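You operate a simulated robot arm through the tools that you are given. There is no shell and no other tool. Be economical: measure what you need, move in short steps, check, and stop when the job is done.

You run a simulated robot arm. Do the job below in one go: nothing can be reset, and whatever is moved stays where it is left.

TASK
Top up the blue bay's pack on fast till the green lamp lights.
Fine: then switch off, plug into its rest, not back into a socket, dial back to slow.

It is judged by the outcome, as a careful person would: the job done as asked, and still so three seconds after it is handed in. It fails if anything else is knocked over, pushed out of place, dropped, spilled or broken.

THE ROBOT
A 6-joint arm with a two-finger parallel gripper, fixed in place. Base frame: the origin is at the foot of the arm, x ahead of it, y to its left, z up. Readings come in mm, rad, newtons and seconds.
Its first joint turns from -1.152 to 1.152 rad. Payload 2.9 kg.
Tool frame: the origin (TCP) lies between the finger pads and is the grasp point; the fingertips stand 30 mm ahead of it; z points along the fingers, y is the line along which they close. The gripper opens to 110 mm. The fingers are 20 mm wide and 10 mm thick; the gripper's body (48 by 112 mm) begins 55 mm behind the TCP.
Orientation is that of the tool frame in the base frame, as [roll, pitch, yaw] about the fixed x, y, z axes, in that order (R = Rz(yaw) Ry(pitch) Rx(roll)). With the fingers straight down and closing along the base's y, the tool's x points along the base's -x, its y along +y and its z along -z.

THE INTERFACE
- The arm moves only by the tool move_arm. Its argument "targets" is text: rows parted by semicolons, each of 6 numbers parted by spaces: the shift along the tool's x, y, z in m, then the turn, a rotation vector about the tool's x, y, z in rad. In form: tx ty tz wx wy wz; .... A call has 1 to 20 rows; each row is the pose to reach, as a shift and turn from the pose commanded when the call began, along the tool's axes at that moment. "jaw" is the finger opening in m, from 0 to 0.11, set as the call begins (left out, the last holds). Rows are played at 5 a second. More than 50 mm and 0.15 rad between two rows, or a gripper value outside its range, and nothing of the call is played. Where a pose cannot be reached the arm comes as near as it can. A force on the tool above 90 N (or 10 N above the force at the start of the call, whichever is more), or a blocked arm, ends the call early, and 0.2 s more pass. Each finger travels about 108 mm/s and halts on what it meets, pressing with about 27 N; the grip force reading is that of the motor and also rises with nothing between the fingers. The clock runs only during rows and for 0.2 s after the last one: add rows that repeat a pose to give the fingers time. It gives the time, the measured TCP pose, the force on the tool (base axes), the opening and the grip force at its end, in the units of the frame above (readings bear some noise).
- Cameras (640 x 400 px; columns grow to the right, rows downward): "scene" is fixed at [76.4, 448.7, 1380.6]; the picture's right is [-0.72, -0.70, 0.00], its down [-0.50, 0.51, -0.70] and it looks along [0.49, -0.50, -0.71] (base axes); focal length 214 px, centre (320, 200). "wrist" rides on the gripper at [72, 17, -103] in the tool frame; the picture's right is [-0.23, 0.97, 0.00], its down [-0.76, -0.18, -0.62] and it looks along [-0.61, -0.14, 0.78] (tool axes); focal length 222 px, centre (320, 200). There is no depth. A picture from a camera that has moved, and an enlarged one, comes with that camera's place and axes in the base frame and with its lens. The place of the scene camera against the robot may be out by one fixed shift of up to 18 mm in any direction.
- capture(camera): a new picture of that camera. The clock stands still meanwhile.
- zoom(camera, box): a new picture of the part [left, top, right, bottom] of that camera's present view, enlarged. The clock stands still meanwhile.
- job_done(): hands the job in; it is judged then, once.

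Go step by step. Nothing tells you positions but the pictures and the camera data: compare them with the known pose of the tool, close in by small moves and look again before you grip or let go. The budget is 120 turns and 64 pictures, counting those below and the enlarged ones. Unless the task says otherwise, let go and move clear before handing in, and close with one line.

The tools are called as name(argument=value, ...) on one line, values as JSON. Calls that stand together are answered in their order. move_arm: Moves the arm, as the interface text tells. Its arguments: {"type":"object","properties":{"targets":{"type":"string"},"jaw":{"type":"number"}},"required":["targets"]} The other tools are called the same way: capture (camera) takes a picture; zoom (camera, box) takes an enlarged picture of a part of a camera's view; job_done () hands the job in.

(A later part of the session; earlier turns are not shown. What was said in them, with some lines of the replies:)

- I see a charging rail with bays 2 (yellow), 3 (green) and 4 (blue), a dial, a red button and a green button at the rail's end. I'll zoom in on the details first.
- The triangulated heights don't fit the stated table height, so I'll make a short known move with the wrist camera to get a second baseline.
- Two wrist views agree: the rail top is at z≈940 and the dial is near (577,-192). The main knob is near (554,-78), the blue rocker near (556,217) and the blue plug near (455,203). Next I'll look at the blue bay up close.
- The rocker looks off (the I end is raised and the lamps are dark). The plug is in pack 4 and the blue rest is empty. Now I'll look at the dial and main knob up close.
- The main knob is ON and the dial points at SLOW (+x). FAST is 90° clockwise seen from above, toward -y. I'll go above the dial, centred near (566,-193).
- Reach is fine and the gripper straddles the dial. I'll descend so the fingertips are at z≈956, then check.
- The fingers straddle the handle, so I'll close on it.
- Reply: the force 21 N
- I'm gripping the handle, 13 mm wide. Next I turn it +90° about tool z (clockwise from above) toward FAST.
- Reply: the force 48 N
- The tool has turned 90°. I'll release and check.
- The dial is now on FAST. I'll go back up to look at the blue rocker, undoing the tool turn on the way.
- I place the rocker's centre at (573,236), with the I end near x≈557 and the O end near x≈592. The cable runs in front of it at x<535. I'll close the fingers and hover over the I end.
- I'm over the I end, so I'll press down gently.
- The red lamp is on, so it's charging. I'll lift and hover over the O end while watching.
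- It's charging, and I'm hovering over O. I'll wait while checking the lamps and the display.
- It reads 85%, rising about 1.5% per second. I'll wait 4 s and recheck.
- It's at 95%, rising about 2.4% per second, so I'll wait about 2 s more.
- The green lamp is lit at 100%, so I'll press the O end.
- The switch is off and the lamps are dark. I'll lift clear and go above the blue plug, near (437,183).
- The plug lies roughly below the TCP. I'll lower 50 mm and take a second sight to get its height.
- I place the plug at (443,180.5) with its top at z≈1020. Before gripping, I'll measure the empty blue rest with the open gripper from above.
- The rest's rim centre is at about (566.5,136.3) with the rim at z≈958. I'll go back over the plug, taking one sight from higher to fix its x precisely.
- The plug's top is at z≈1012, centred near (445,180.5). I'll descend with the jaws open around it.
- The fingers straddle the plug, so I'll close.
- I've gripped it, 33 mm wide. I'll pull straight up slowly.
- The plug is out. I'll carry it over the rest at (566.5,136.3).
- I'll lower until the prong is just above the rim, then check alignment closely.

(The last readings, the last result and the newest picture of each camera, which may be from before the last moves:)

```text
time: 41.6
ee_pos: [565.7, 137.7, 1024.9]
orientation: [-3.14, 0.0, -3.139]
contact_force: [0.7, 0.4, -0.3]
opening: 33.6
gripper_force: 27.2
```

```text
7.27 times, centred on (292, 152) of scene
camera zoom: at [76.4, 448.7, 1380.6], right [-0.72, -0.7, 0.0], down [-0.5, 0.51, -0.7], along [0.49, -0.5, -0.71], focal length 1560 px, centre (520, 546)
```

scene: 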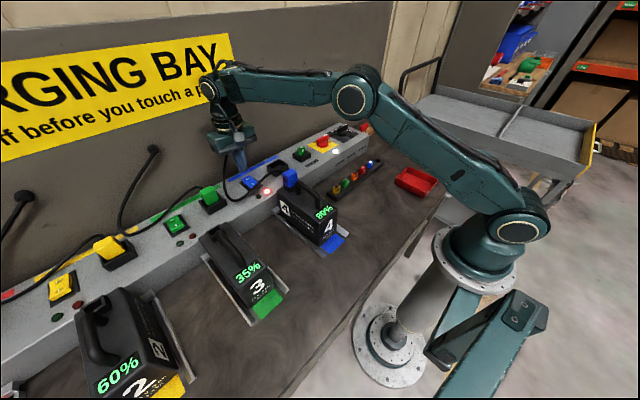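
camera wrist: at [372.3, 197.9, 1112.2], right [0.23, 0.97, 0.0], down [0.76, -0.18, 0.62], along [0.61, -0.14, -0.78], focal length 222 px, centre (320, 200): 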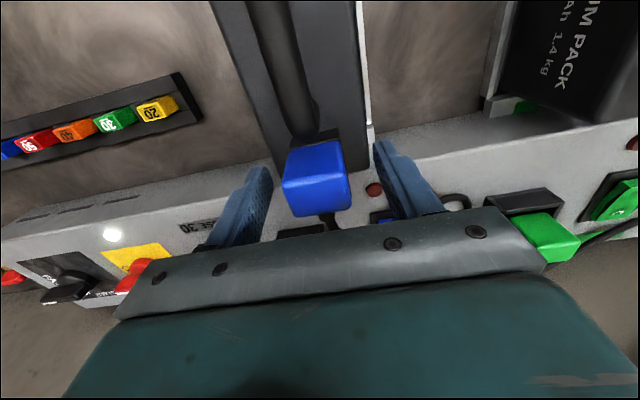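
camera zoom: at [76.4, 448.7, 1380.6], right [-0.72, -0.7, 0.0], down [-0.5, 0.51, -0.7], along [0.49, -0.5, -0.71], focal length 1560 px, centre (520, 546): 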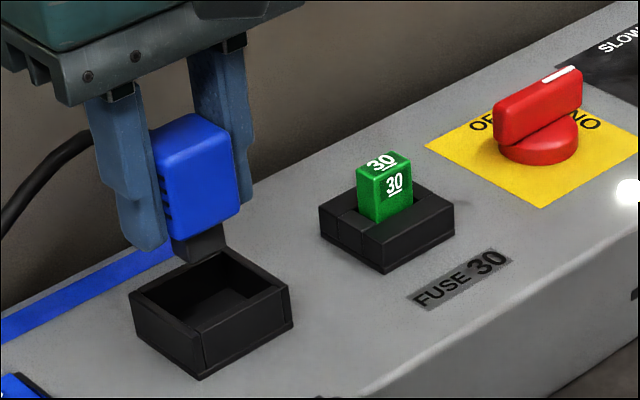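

The rest's inner opening is about x 547–585, y 115–158, and the plug is centred in it. I'll lower slowly.

move_arm(targets="-0.0005 -0.0005 0.008 0 0 0; -0.0005 -0.0005 0.014 0 0 0; -0.0005 -0.0005 0.02 0 0 0; -0.0005 -0.0005 0.024 0 0 0; -0.0005 -0.0005 0.024 0 0 0")

zoom(camera="scene", box=[265, 125, 320, 180])

```text
time: 42.8
ee_pos: [567.8, 135.6, 998.7]
orientation: [-3.141, -0.001, -3.14]
contact_force: [0.1, 0.1, -0.8]
opening: 33.7
gripper_force: 26.7
```

```text
7.27 times, centred on (292, 152) of scene
camera zoom: at [76.4, 448.7, 1380.6], right [-0.72, -0.7, 0.0], down [-0.5, 0.51, -0.7], along [0.49, -0.5, -0.71], focal length 1560 px, centre (520, 546)
```

zoom: 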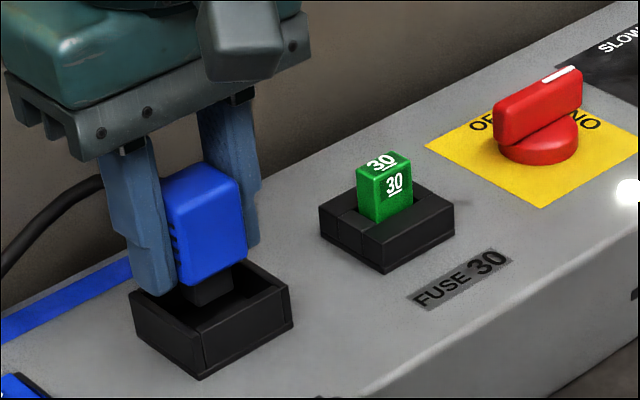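

It's entering cleanly. I'll go a little lower, stopping before the fingertips meet the rim.

move_arm(targets="0.001 0 0.003 0 0 0; 0.001 0 0.006 0 0 0; 0.001 0 0.008 0 0 0; 0.001 0 0.008 0 0 0")

zoom(camera="scene", box=[190, 130, 320, 220])

```text
time: 43.8
ee_pos: [565.9, 136.8, 992.4]
orientation: [3.141, 0.0, -3.14]
contact_force: [1.0, -0.4, -1.0]
opening: 33.4
gripper_force: 27.0
```

```text
4.44 times, centred on (255, 175) of scene
camera zoom: at [76.4, 448.7, 1380.6], right [-0.72, -0.7, 0.0], down [-0.5, 0.51, -0.7], along [0.49, -0.5, -0.71], focal length 953 px, centre (609, 311)
```

zoom: 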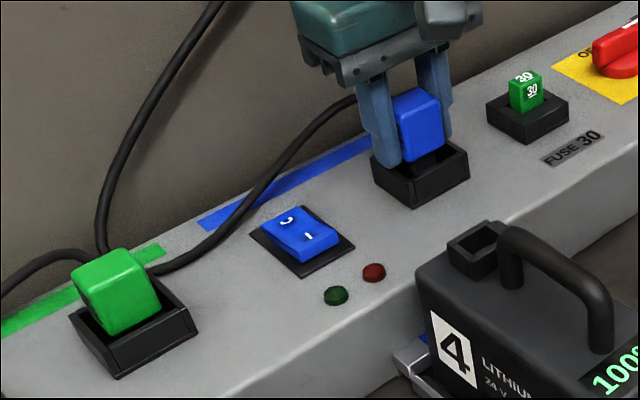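

The green plug shows that a seated plug goes a bit deeper than this. I'll ease down 3 mm watching the force, then release.

move_arm(targets="0 0 0.001 0 0 0; 0 0 0.002 0 0 0; 0 0 0.003 0 0 0; 0 0 0.003 0 0 0")

```text
time: 44.8
ee_pos: [566.4, 137.4, 988.4]
orientation: [3.141, 0.0, -3.14]
contact_force: [-1.2, 0.3, -2.0]
opening: 33.4
gripper_force: 26.2
```

move_arm(targets="0 0 0.0015 0 0 0; 0 0 0.003 0 0 0; 0 0 0.0045 0 0 0; 0 0 0.0045 0 0 0")

zoom(camera="scene", box=[265, 130, 315, 180])

```text
time: 45.8
ee_pos: [565.3, 136.5, 988.3]
orientation: [3.139, 0.005, -3.139]
contact_force: [-15.3, -0.9, 41.0]
opening: 33.5
gripper_force: 26.7
```

```text
8.00 times, centred on (290, 155) of scene
camera zoom: at [75.2, 448.6, 1380.8], right [-0.72, -0.7, 0.0], down [-0.5, 0.51, -0.7], along [0.49, -0.5, -0.71], focal length 1716 px, centre (560, 560)
```

zoom: 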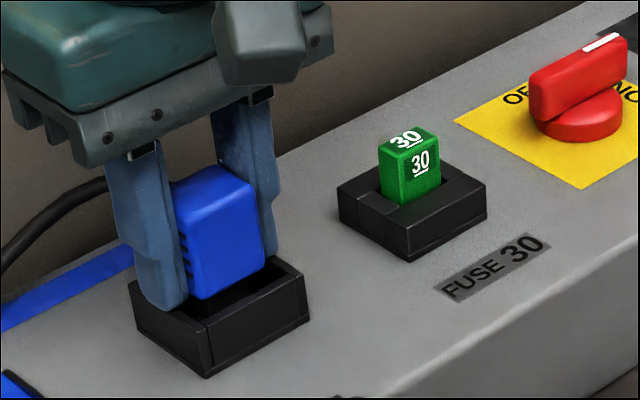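

The fingertips are on the rim. I'll back off 4 mm, release, lift, and look at how the plug settles.

move_arm(targets="0 0 -0.004 0 0 0; 0 0 -0.004 0 0 0")

move_arm(targets="0 0 0 0 0 0; 0 0 0 0 0 0; 0 0 -0.02 0 0 0; 0 0 -0.045 0 0 0; 0 0 -0.045 0 0 0", jaw=0.06)

zoom(camera="scene", box=[190, 120, 320, 220])

zoom(camera="wrist", box=[230, 60, 410, 220])

```text
time: 46.4
ee_pos: [565.2, 135.9, 989.2]
orientation: [3.141, 0.003, -3.14]
contact_force: [-3.6, 3.8, 21.6]
opening: 33.6
gripper_force: 26.7
```

```text
time: 47.6
ee_pos: [564.7, 135.4, 1032.3]
orientation: [3.141, -0.001, -3.141]
contact_force: [0.0, 0.2, 0.0]
opening: 60.0
gripper_force: 0.1
```

```text
4.00 times, centred on (255, 170) of scene
camera zoom: at [76.4, 448.7, 1380.6], right [-0.72, -0.7, 0.0], down [-0.5, 0.51, -0.7], along [0.49, -0.5, -0.71], focal length 858 px, centre (580, 320)
```

zoom: 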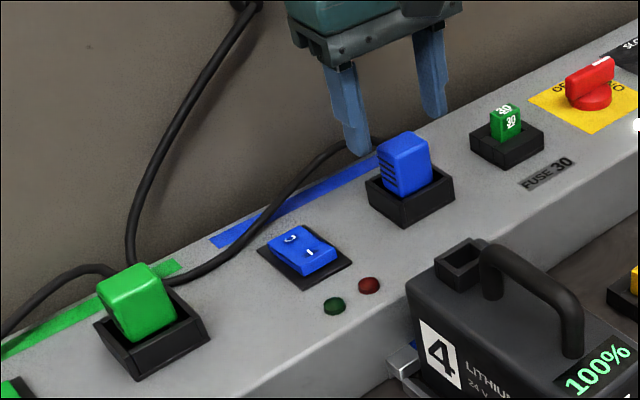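

```text
2.50 times, centred on (320, 140) of wrist
camera zoom: at [492.8, 153.6, 1135.8], right [0.23, 0.97, 0.0], down [0.76, -0.18, 0.62], along [0.61, -0.14, -0.78], focal length 555 px, centre (320, 350)
```

zoom: 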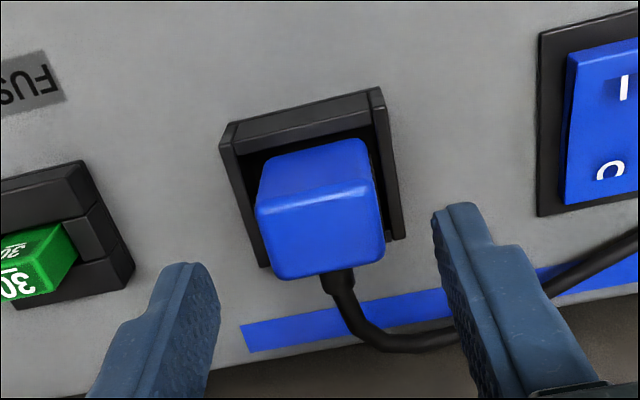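

The plug sits in the rest. I'll compare its seating with the green one and then push it gently from the top.

zoom(camera="scene", box=[205, 140, 305, 220])

move_arm(targets="0 0 0 0 0 0; -0.003 0 0.003 0 0 0; -0.003 0 0.005 0 0 0; -0.003 0 0.005 0 0 0", jaw=0)

```text
5.00 times, centred on (255, 180) of scene
camera zoom: at [76.4, 448.7, 1380.6], right [-0.72, -0.7, 0.0], down [-0.5, 0.51, -0.7], along [0.49, -0.5, -0.71], focal length 1072 px, centre (645, 300)
```

zoom: 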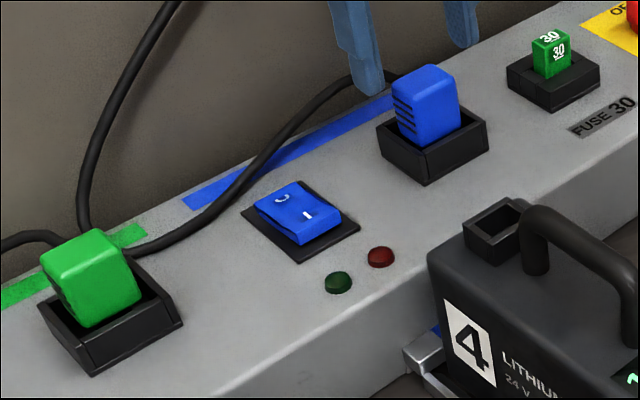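

```text
time: 48.6
ee_pos: [568.7, 136.0, 1027.9]
orientation: [3.141, 0.001, -3.141]
contact_force: [-0.7, -0.3, -0.3]
opening: 0.1
gripper_force: 26.5
```

move_arm(targets="0 0 0.005 0 0 0; 0 0 0.008 0 0 0; 0 0 0.011 0 0 0; 0 0 0.013 0 0 0; 0 0 0.013 0 0 0")

```text
time: 49.8
ee_pos: [569.8, 136.4, 1025.8]
orientation: [3.136, 0.018, -3.14]
contact_force: [-8.6, -3.4, 57.0]
opening: 0.0
gripper_force: 26.9
```

It meets firm resistance with the top at z≈996, so the plug is fully seated. Now I lift and head back to the dial with the tool turned 90°.

move_arm(targets="0 0 -0.04 0 0 0; 0 0 -0.08 0 0 0; 0 -0.03 -0.085 0 0 0.13; 0 -0.06 -0.085 0 0 0.26; 0 -0.09 -0.085 0 0 0.39; 0 -0.12 -0.085 0 0 0.52; 0 -0.15 -0.085 0 0 0.65; 0 -0.18 -0.085 0 0 0.78; 0 -0.21 -0.085 0 0 0.91; 0 -0.24 -0.085 0 0 1.04; 0 -0.27 -0.085 0 0 1.17; 0 -0.3 -0.085 0 0 1.30; 0 -0.331 -0.075 0 0 1.43; -0.002 -0.331 -0.04 0 0 1.571; -0.002 -0.331 -0.03 0 0 1.571; -0.002 -0.331 -0.03 0 0 1.571", jaw=0.05)

capture(camera="wrist")

```text
time: 53.2
ee_pos: [571.2, -196.6, 1046.2]
orientation: [-3.141, 0.0, 1.571]
contact_force: [0.4, -0.7, 0.3]
opening: 49.8
gripper_force: 0.0
```

```text
13 pictures are left
camera wrist: at [588.6, -123.6, 1150.5], right [0.97, -0.23, 0.0], down [-0.18, -0.76, 0.62], along [-0.14, -0.61, -0.78], focal length 222 px, centre (320, 200)
```

wrist: 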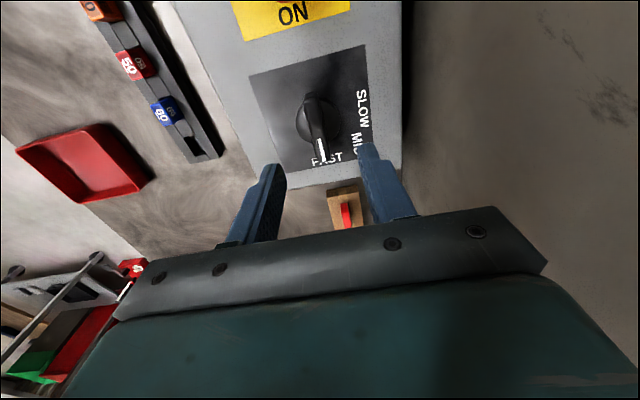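

Aligned over the dial. I'll descend to z≈985 and grip.

move_arm(targets="0.001 -0.001 0.03 0 0 0; 0.001 -0.001 0.05 0 0 0; 0.001 -0.001 0.061 0 0 0; 0.001 -0.001 0.061 0 0 0")

move_arm(targets="0 0 0 0 0 0; 0 0 0 0 0 0; 0 0 0 0 0 0", jaw=0)

```text
time: 54.2
ee_pos: [570.4, -194.7, 985.8]
orientation: [-3.14, 0.001, 1.573]
contact_force: [0.8, 0.0, -0.1]
opening: 50.2
gripper_force: 0.0
```

```text
time: 55.0
ee_pos: [569.3, -194.6, 984.2]
orientation: [3.142, -0.001, 1.572]
contact_force: [-0.8, 0.2, -0.6]
opening: 12.6
gripper_force: 45.0
```

Gripped and well centred. I'll turn it back -90° to SLOW.

move_arm(targets="0 0 0 0 0 -0.1; 0 0 0 0 0 -0.22; 0 0 0 0 0 -0.34; 0 0 0 0 0 -0.46; 0 0 0 0 0 -0.58; 0 0 0 0 0 -0.70; 0 0 0 0 0 -0.82; 0 0 0 0 0 -0.94; 0 0 0 0 0 -1.06; 0 0 0 0 0 -1.18; 0 0 0 0 0 -1.30; 0 0 0 0 0 -1.42; 0 0 0 0 0 -1.54; 0 0 0 0 0 -1.58; 0 0 0 0 0 -1.571")

move_arm(targets="0 0 0 0 0 0; 0 0 0 0 0 0; 0 0 -0.03 0 0 0; 0 0 -0.07 0 0 0; 0.03 0 -0.11 0 0 0; 0.06 0 -0.15 0 0 0; 0.06 0 -0.15 0 0 0", jaw=0.05)

capture(camera="scene")

zoom(camera="wrist", box=[230, 90, 430, 230])

zoom(camera="scene", box=[225, 110, 385, 220])

```text
time: 58.2
ee_pos: [569.1, -195.5, 984.6]
orientation: [-3.142, 0.0, -3.141]
contact_force: [-19.0, -17.3, 5.4]
opening: 12.7
gripper_force: 45.7
```

```text
time: 59.8
ee_pos: [511.0, -194.0, 1136.0]
orientation: [-3.14, 0.0, -3.14]
contact_force: [-0.7, 0.9, 0.3]
opening: 50.3
gripper_force: 0.1
```

```text
12 pictures are left
```

scene: 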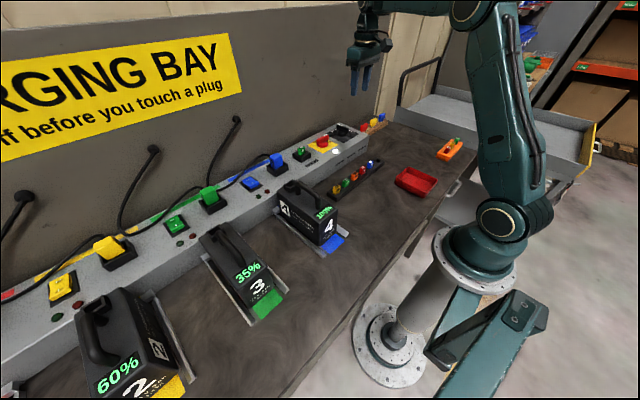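

```text
2.86 times, centred on (330, 160) of wrist
camera zoom: at [438.8, -177.2, 1240.3], right [0.23, 0.97, 0.0], down [0.76, -0.18, 0.62], along [0.61, -0.14, -0.78], focal length 635 px, centre (291, 314)
```

zoom: 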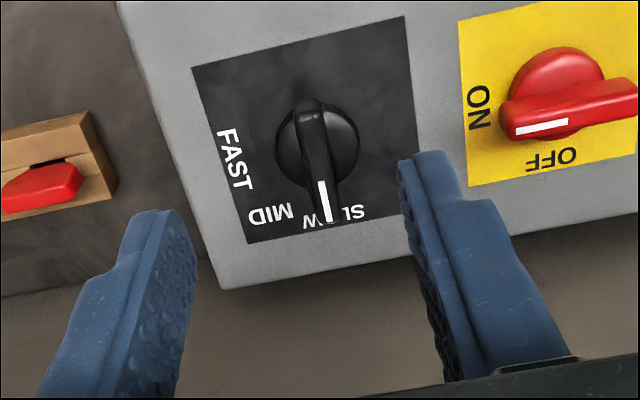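

```text
3.64 times, centred on (305, 165) of scene
camera zoom: at [76.3, 448.7, 1380.6], right [-0.72, -0.7, 0.0], down [-0.5, 0.51, -0.7], along [0.49, -0.5, -0.71], focal length 780 px, centre (374, 327)
```

zoom: 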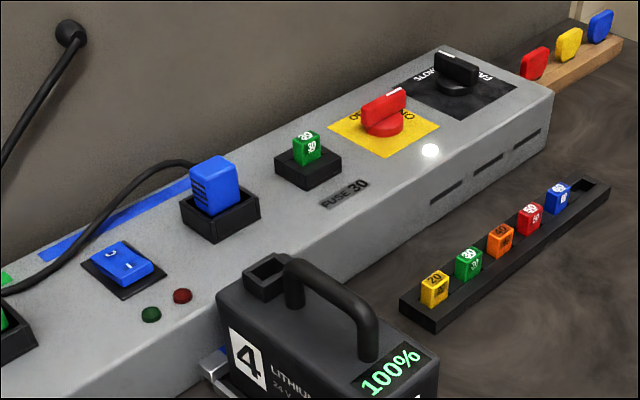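

The dial is back on SLOW, the bay switch is off, the plug is seated in its rest, and the pack shows 100%. Nothing else has moved and the arm is clear, so I'm handing in.

job_done()

```text
The job is handed in.
```

The blue bay's pack was topped up on fast to 100%, until the green lamp lit. I then switched the bay off, put its plug in its rest and turned the dial back to slow; the red main knob stays ON, as I found it.
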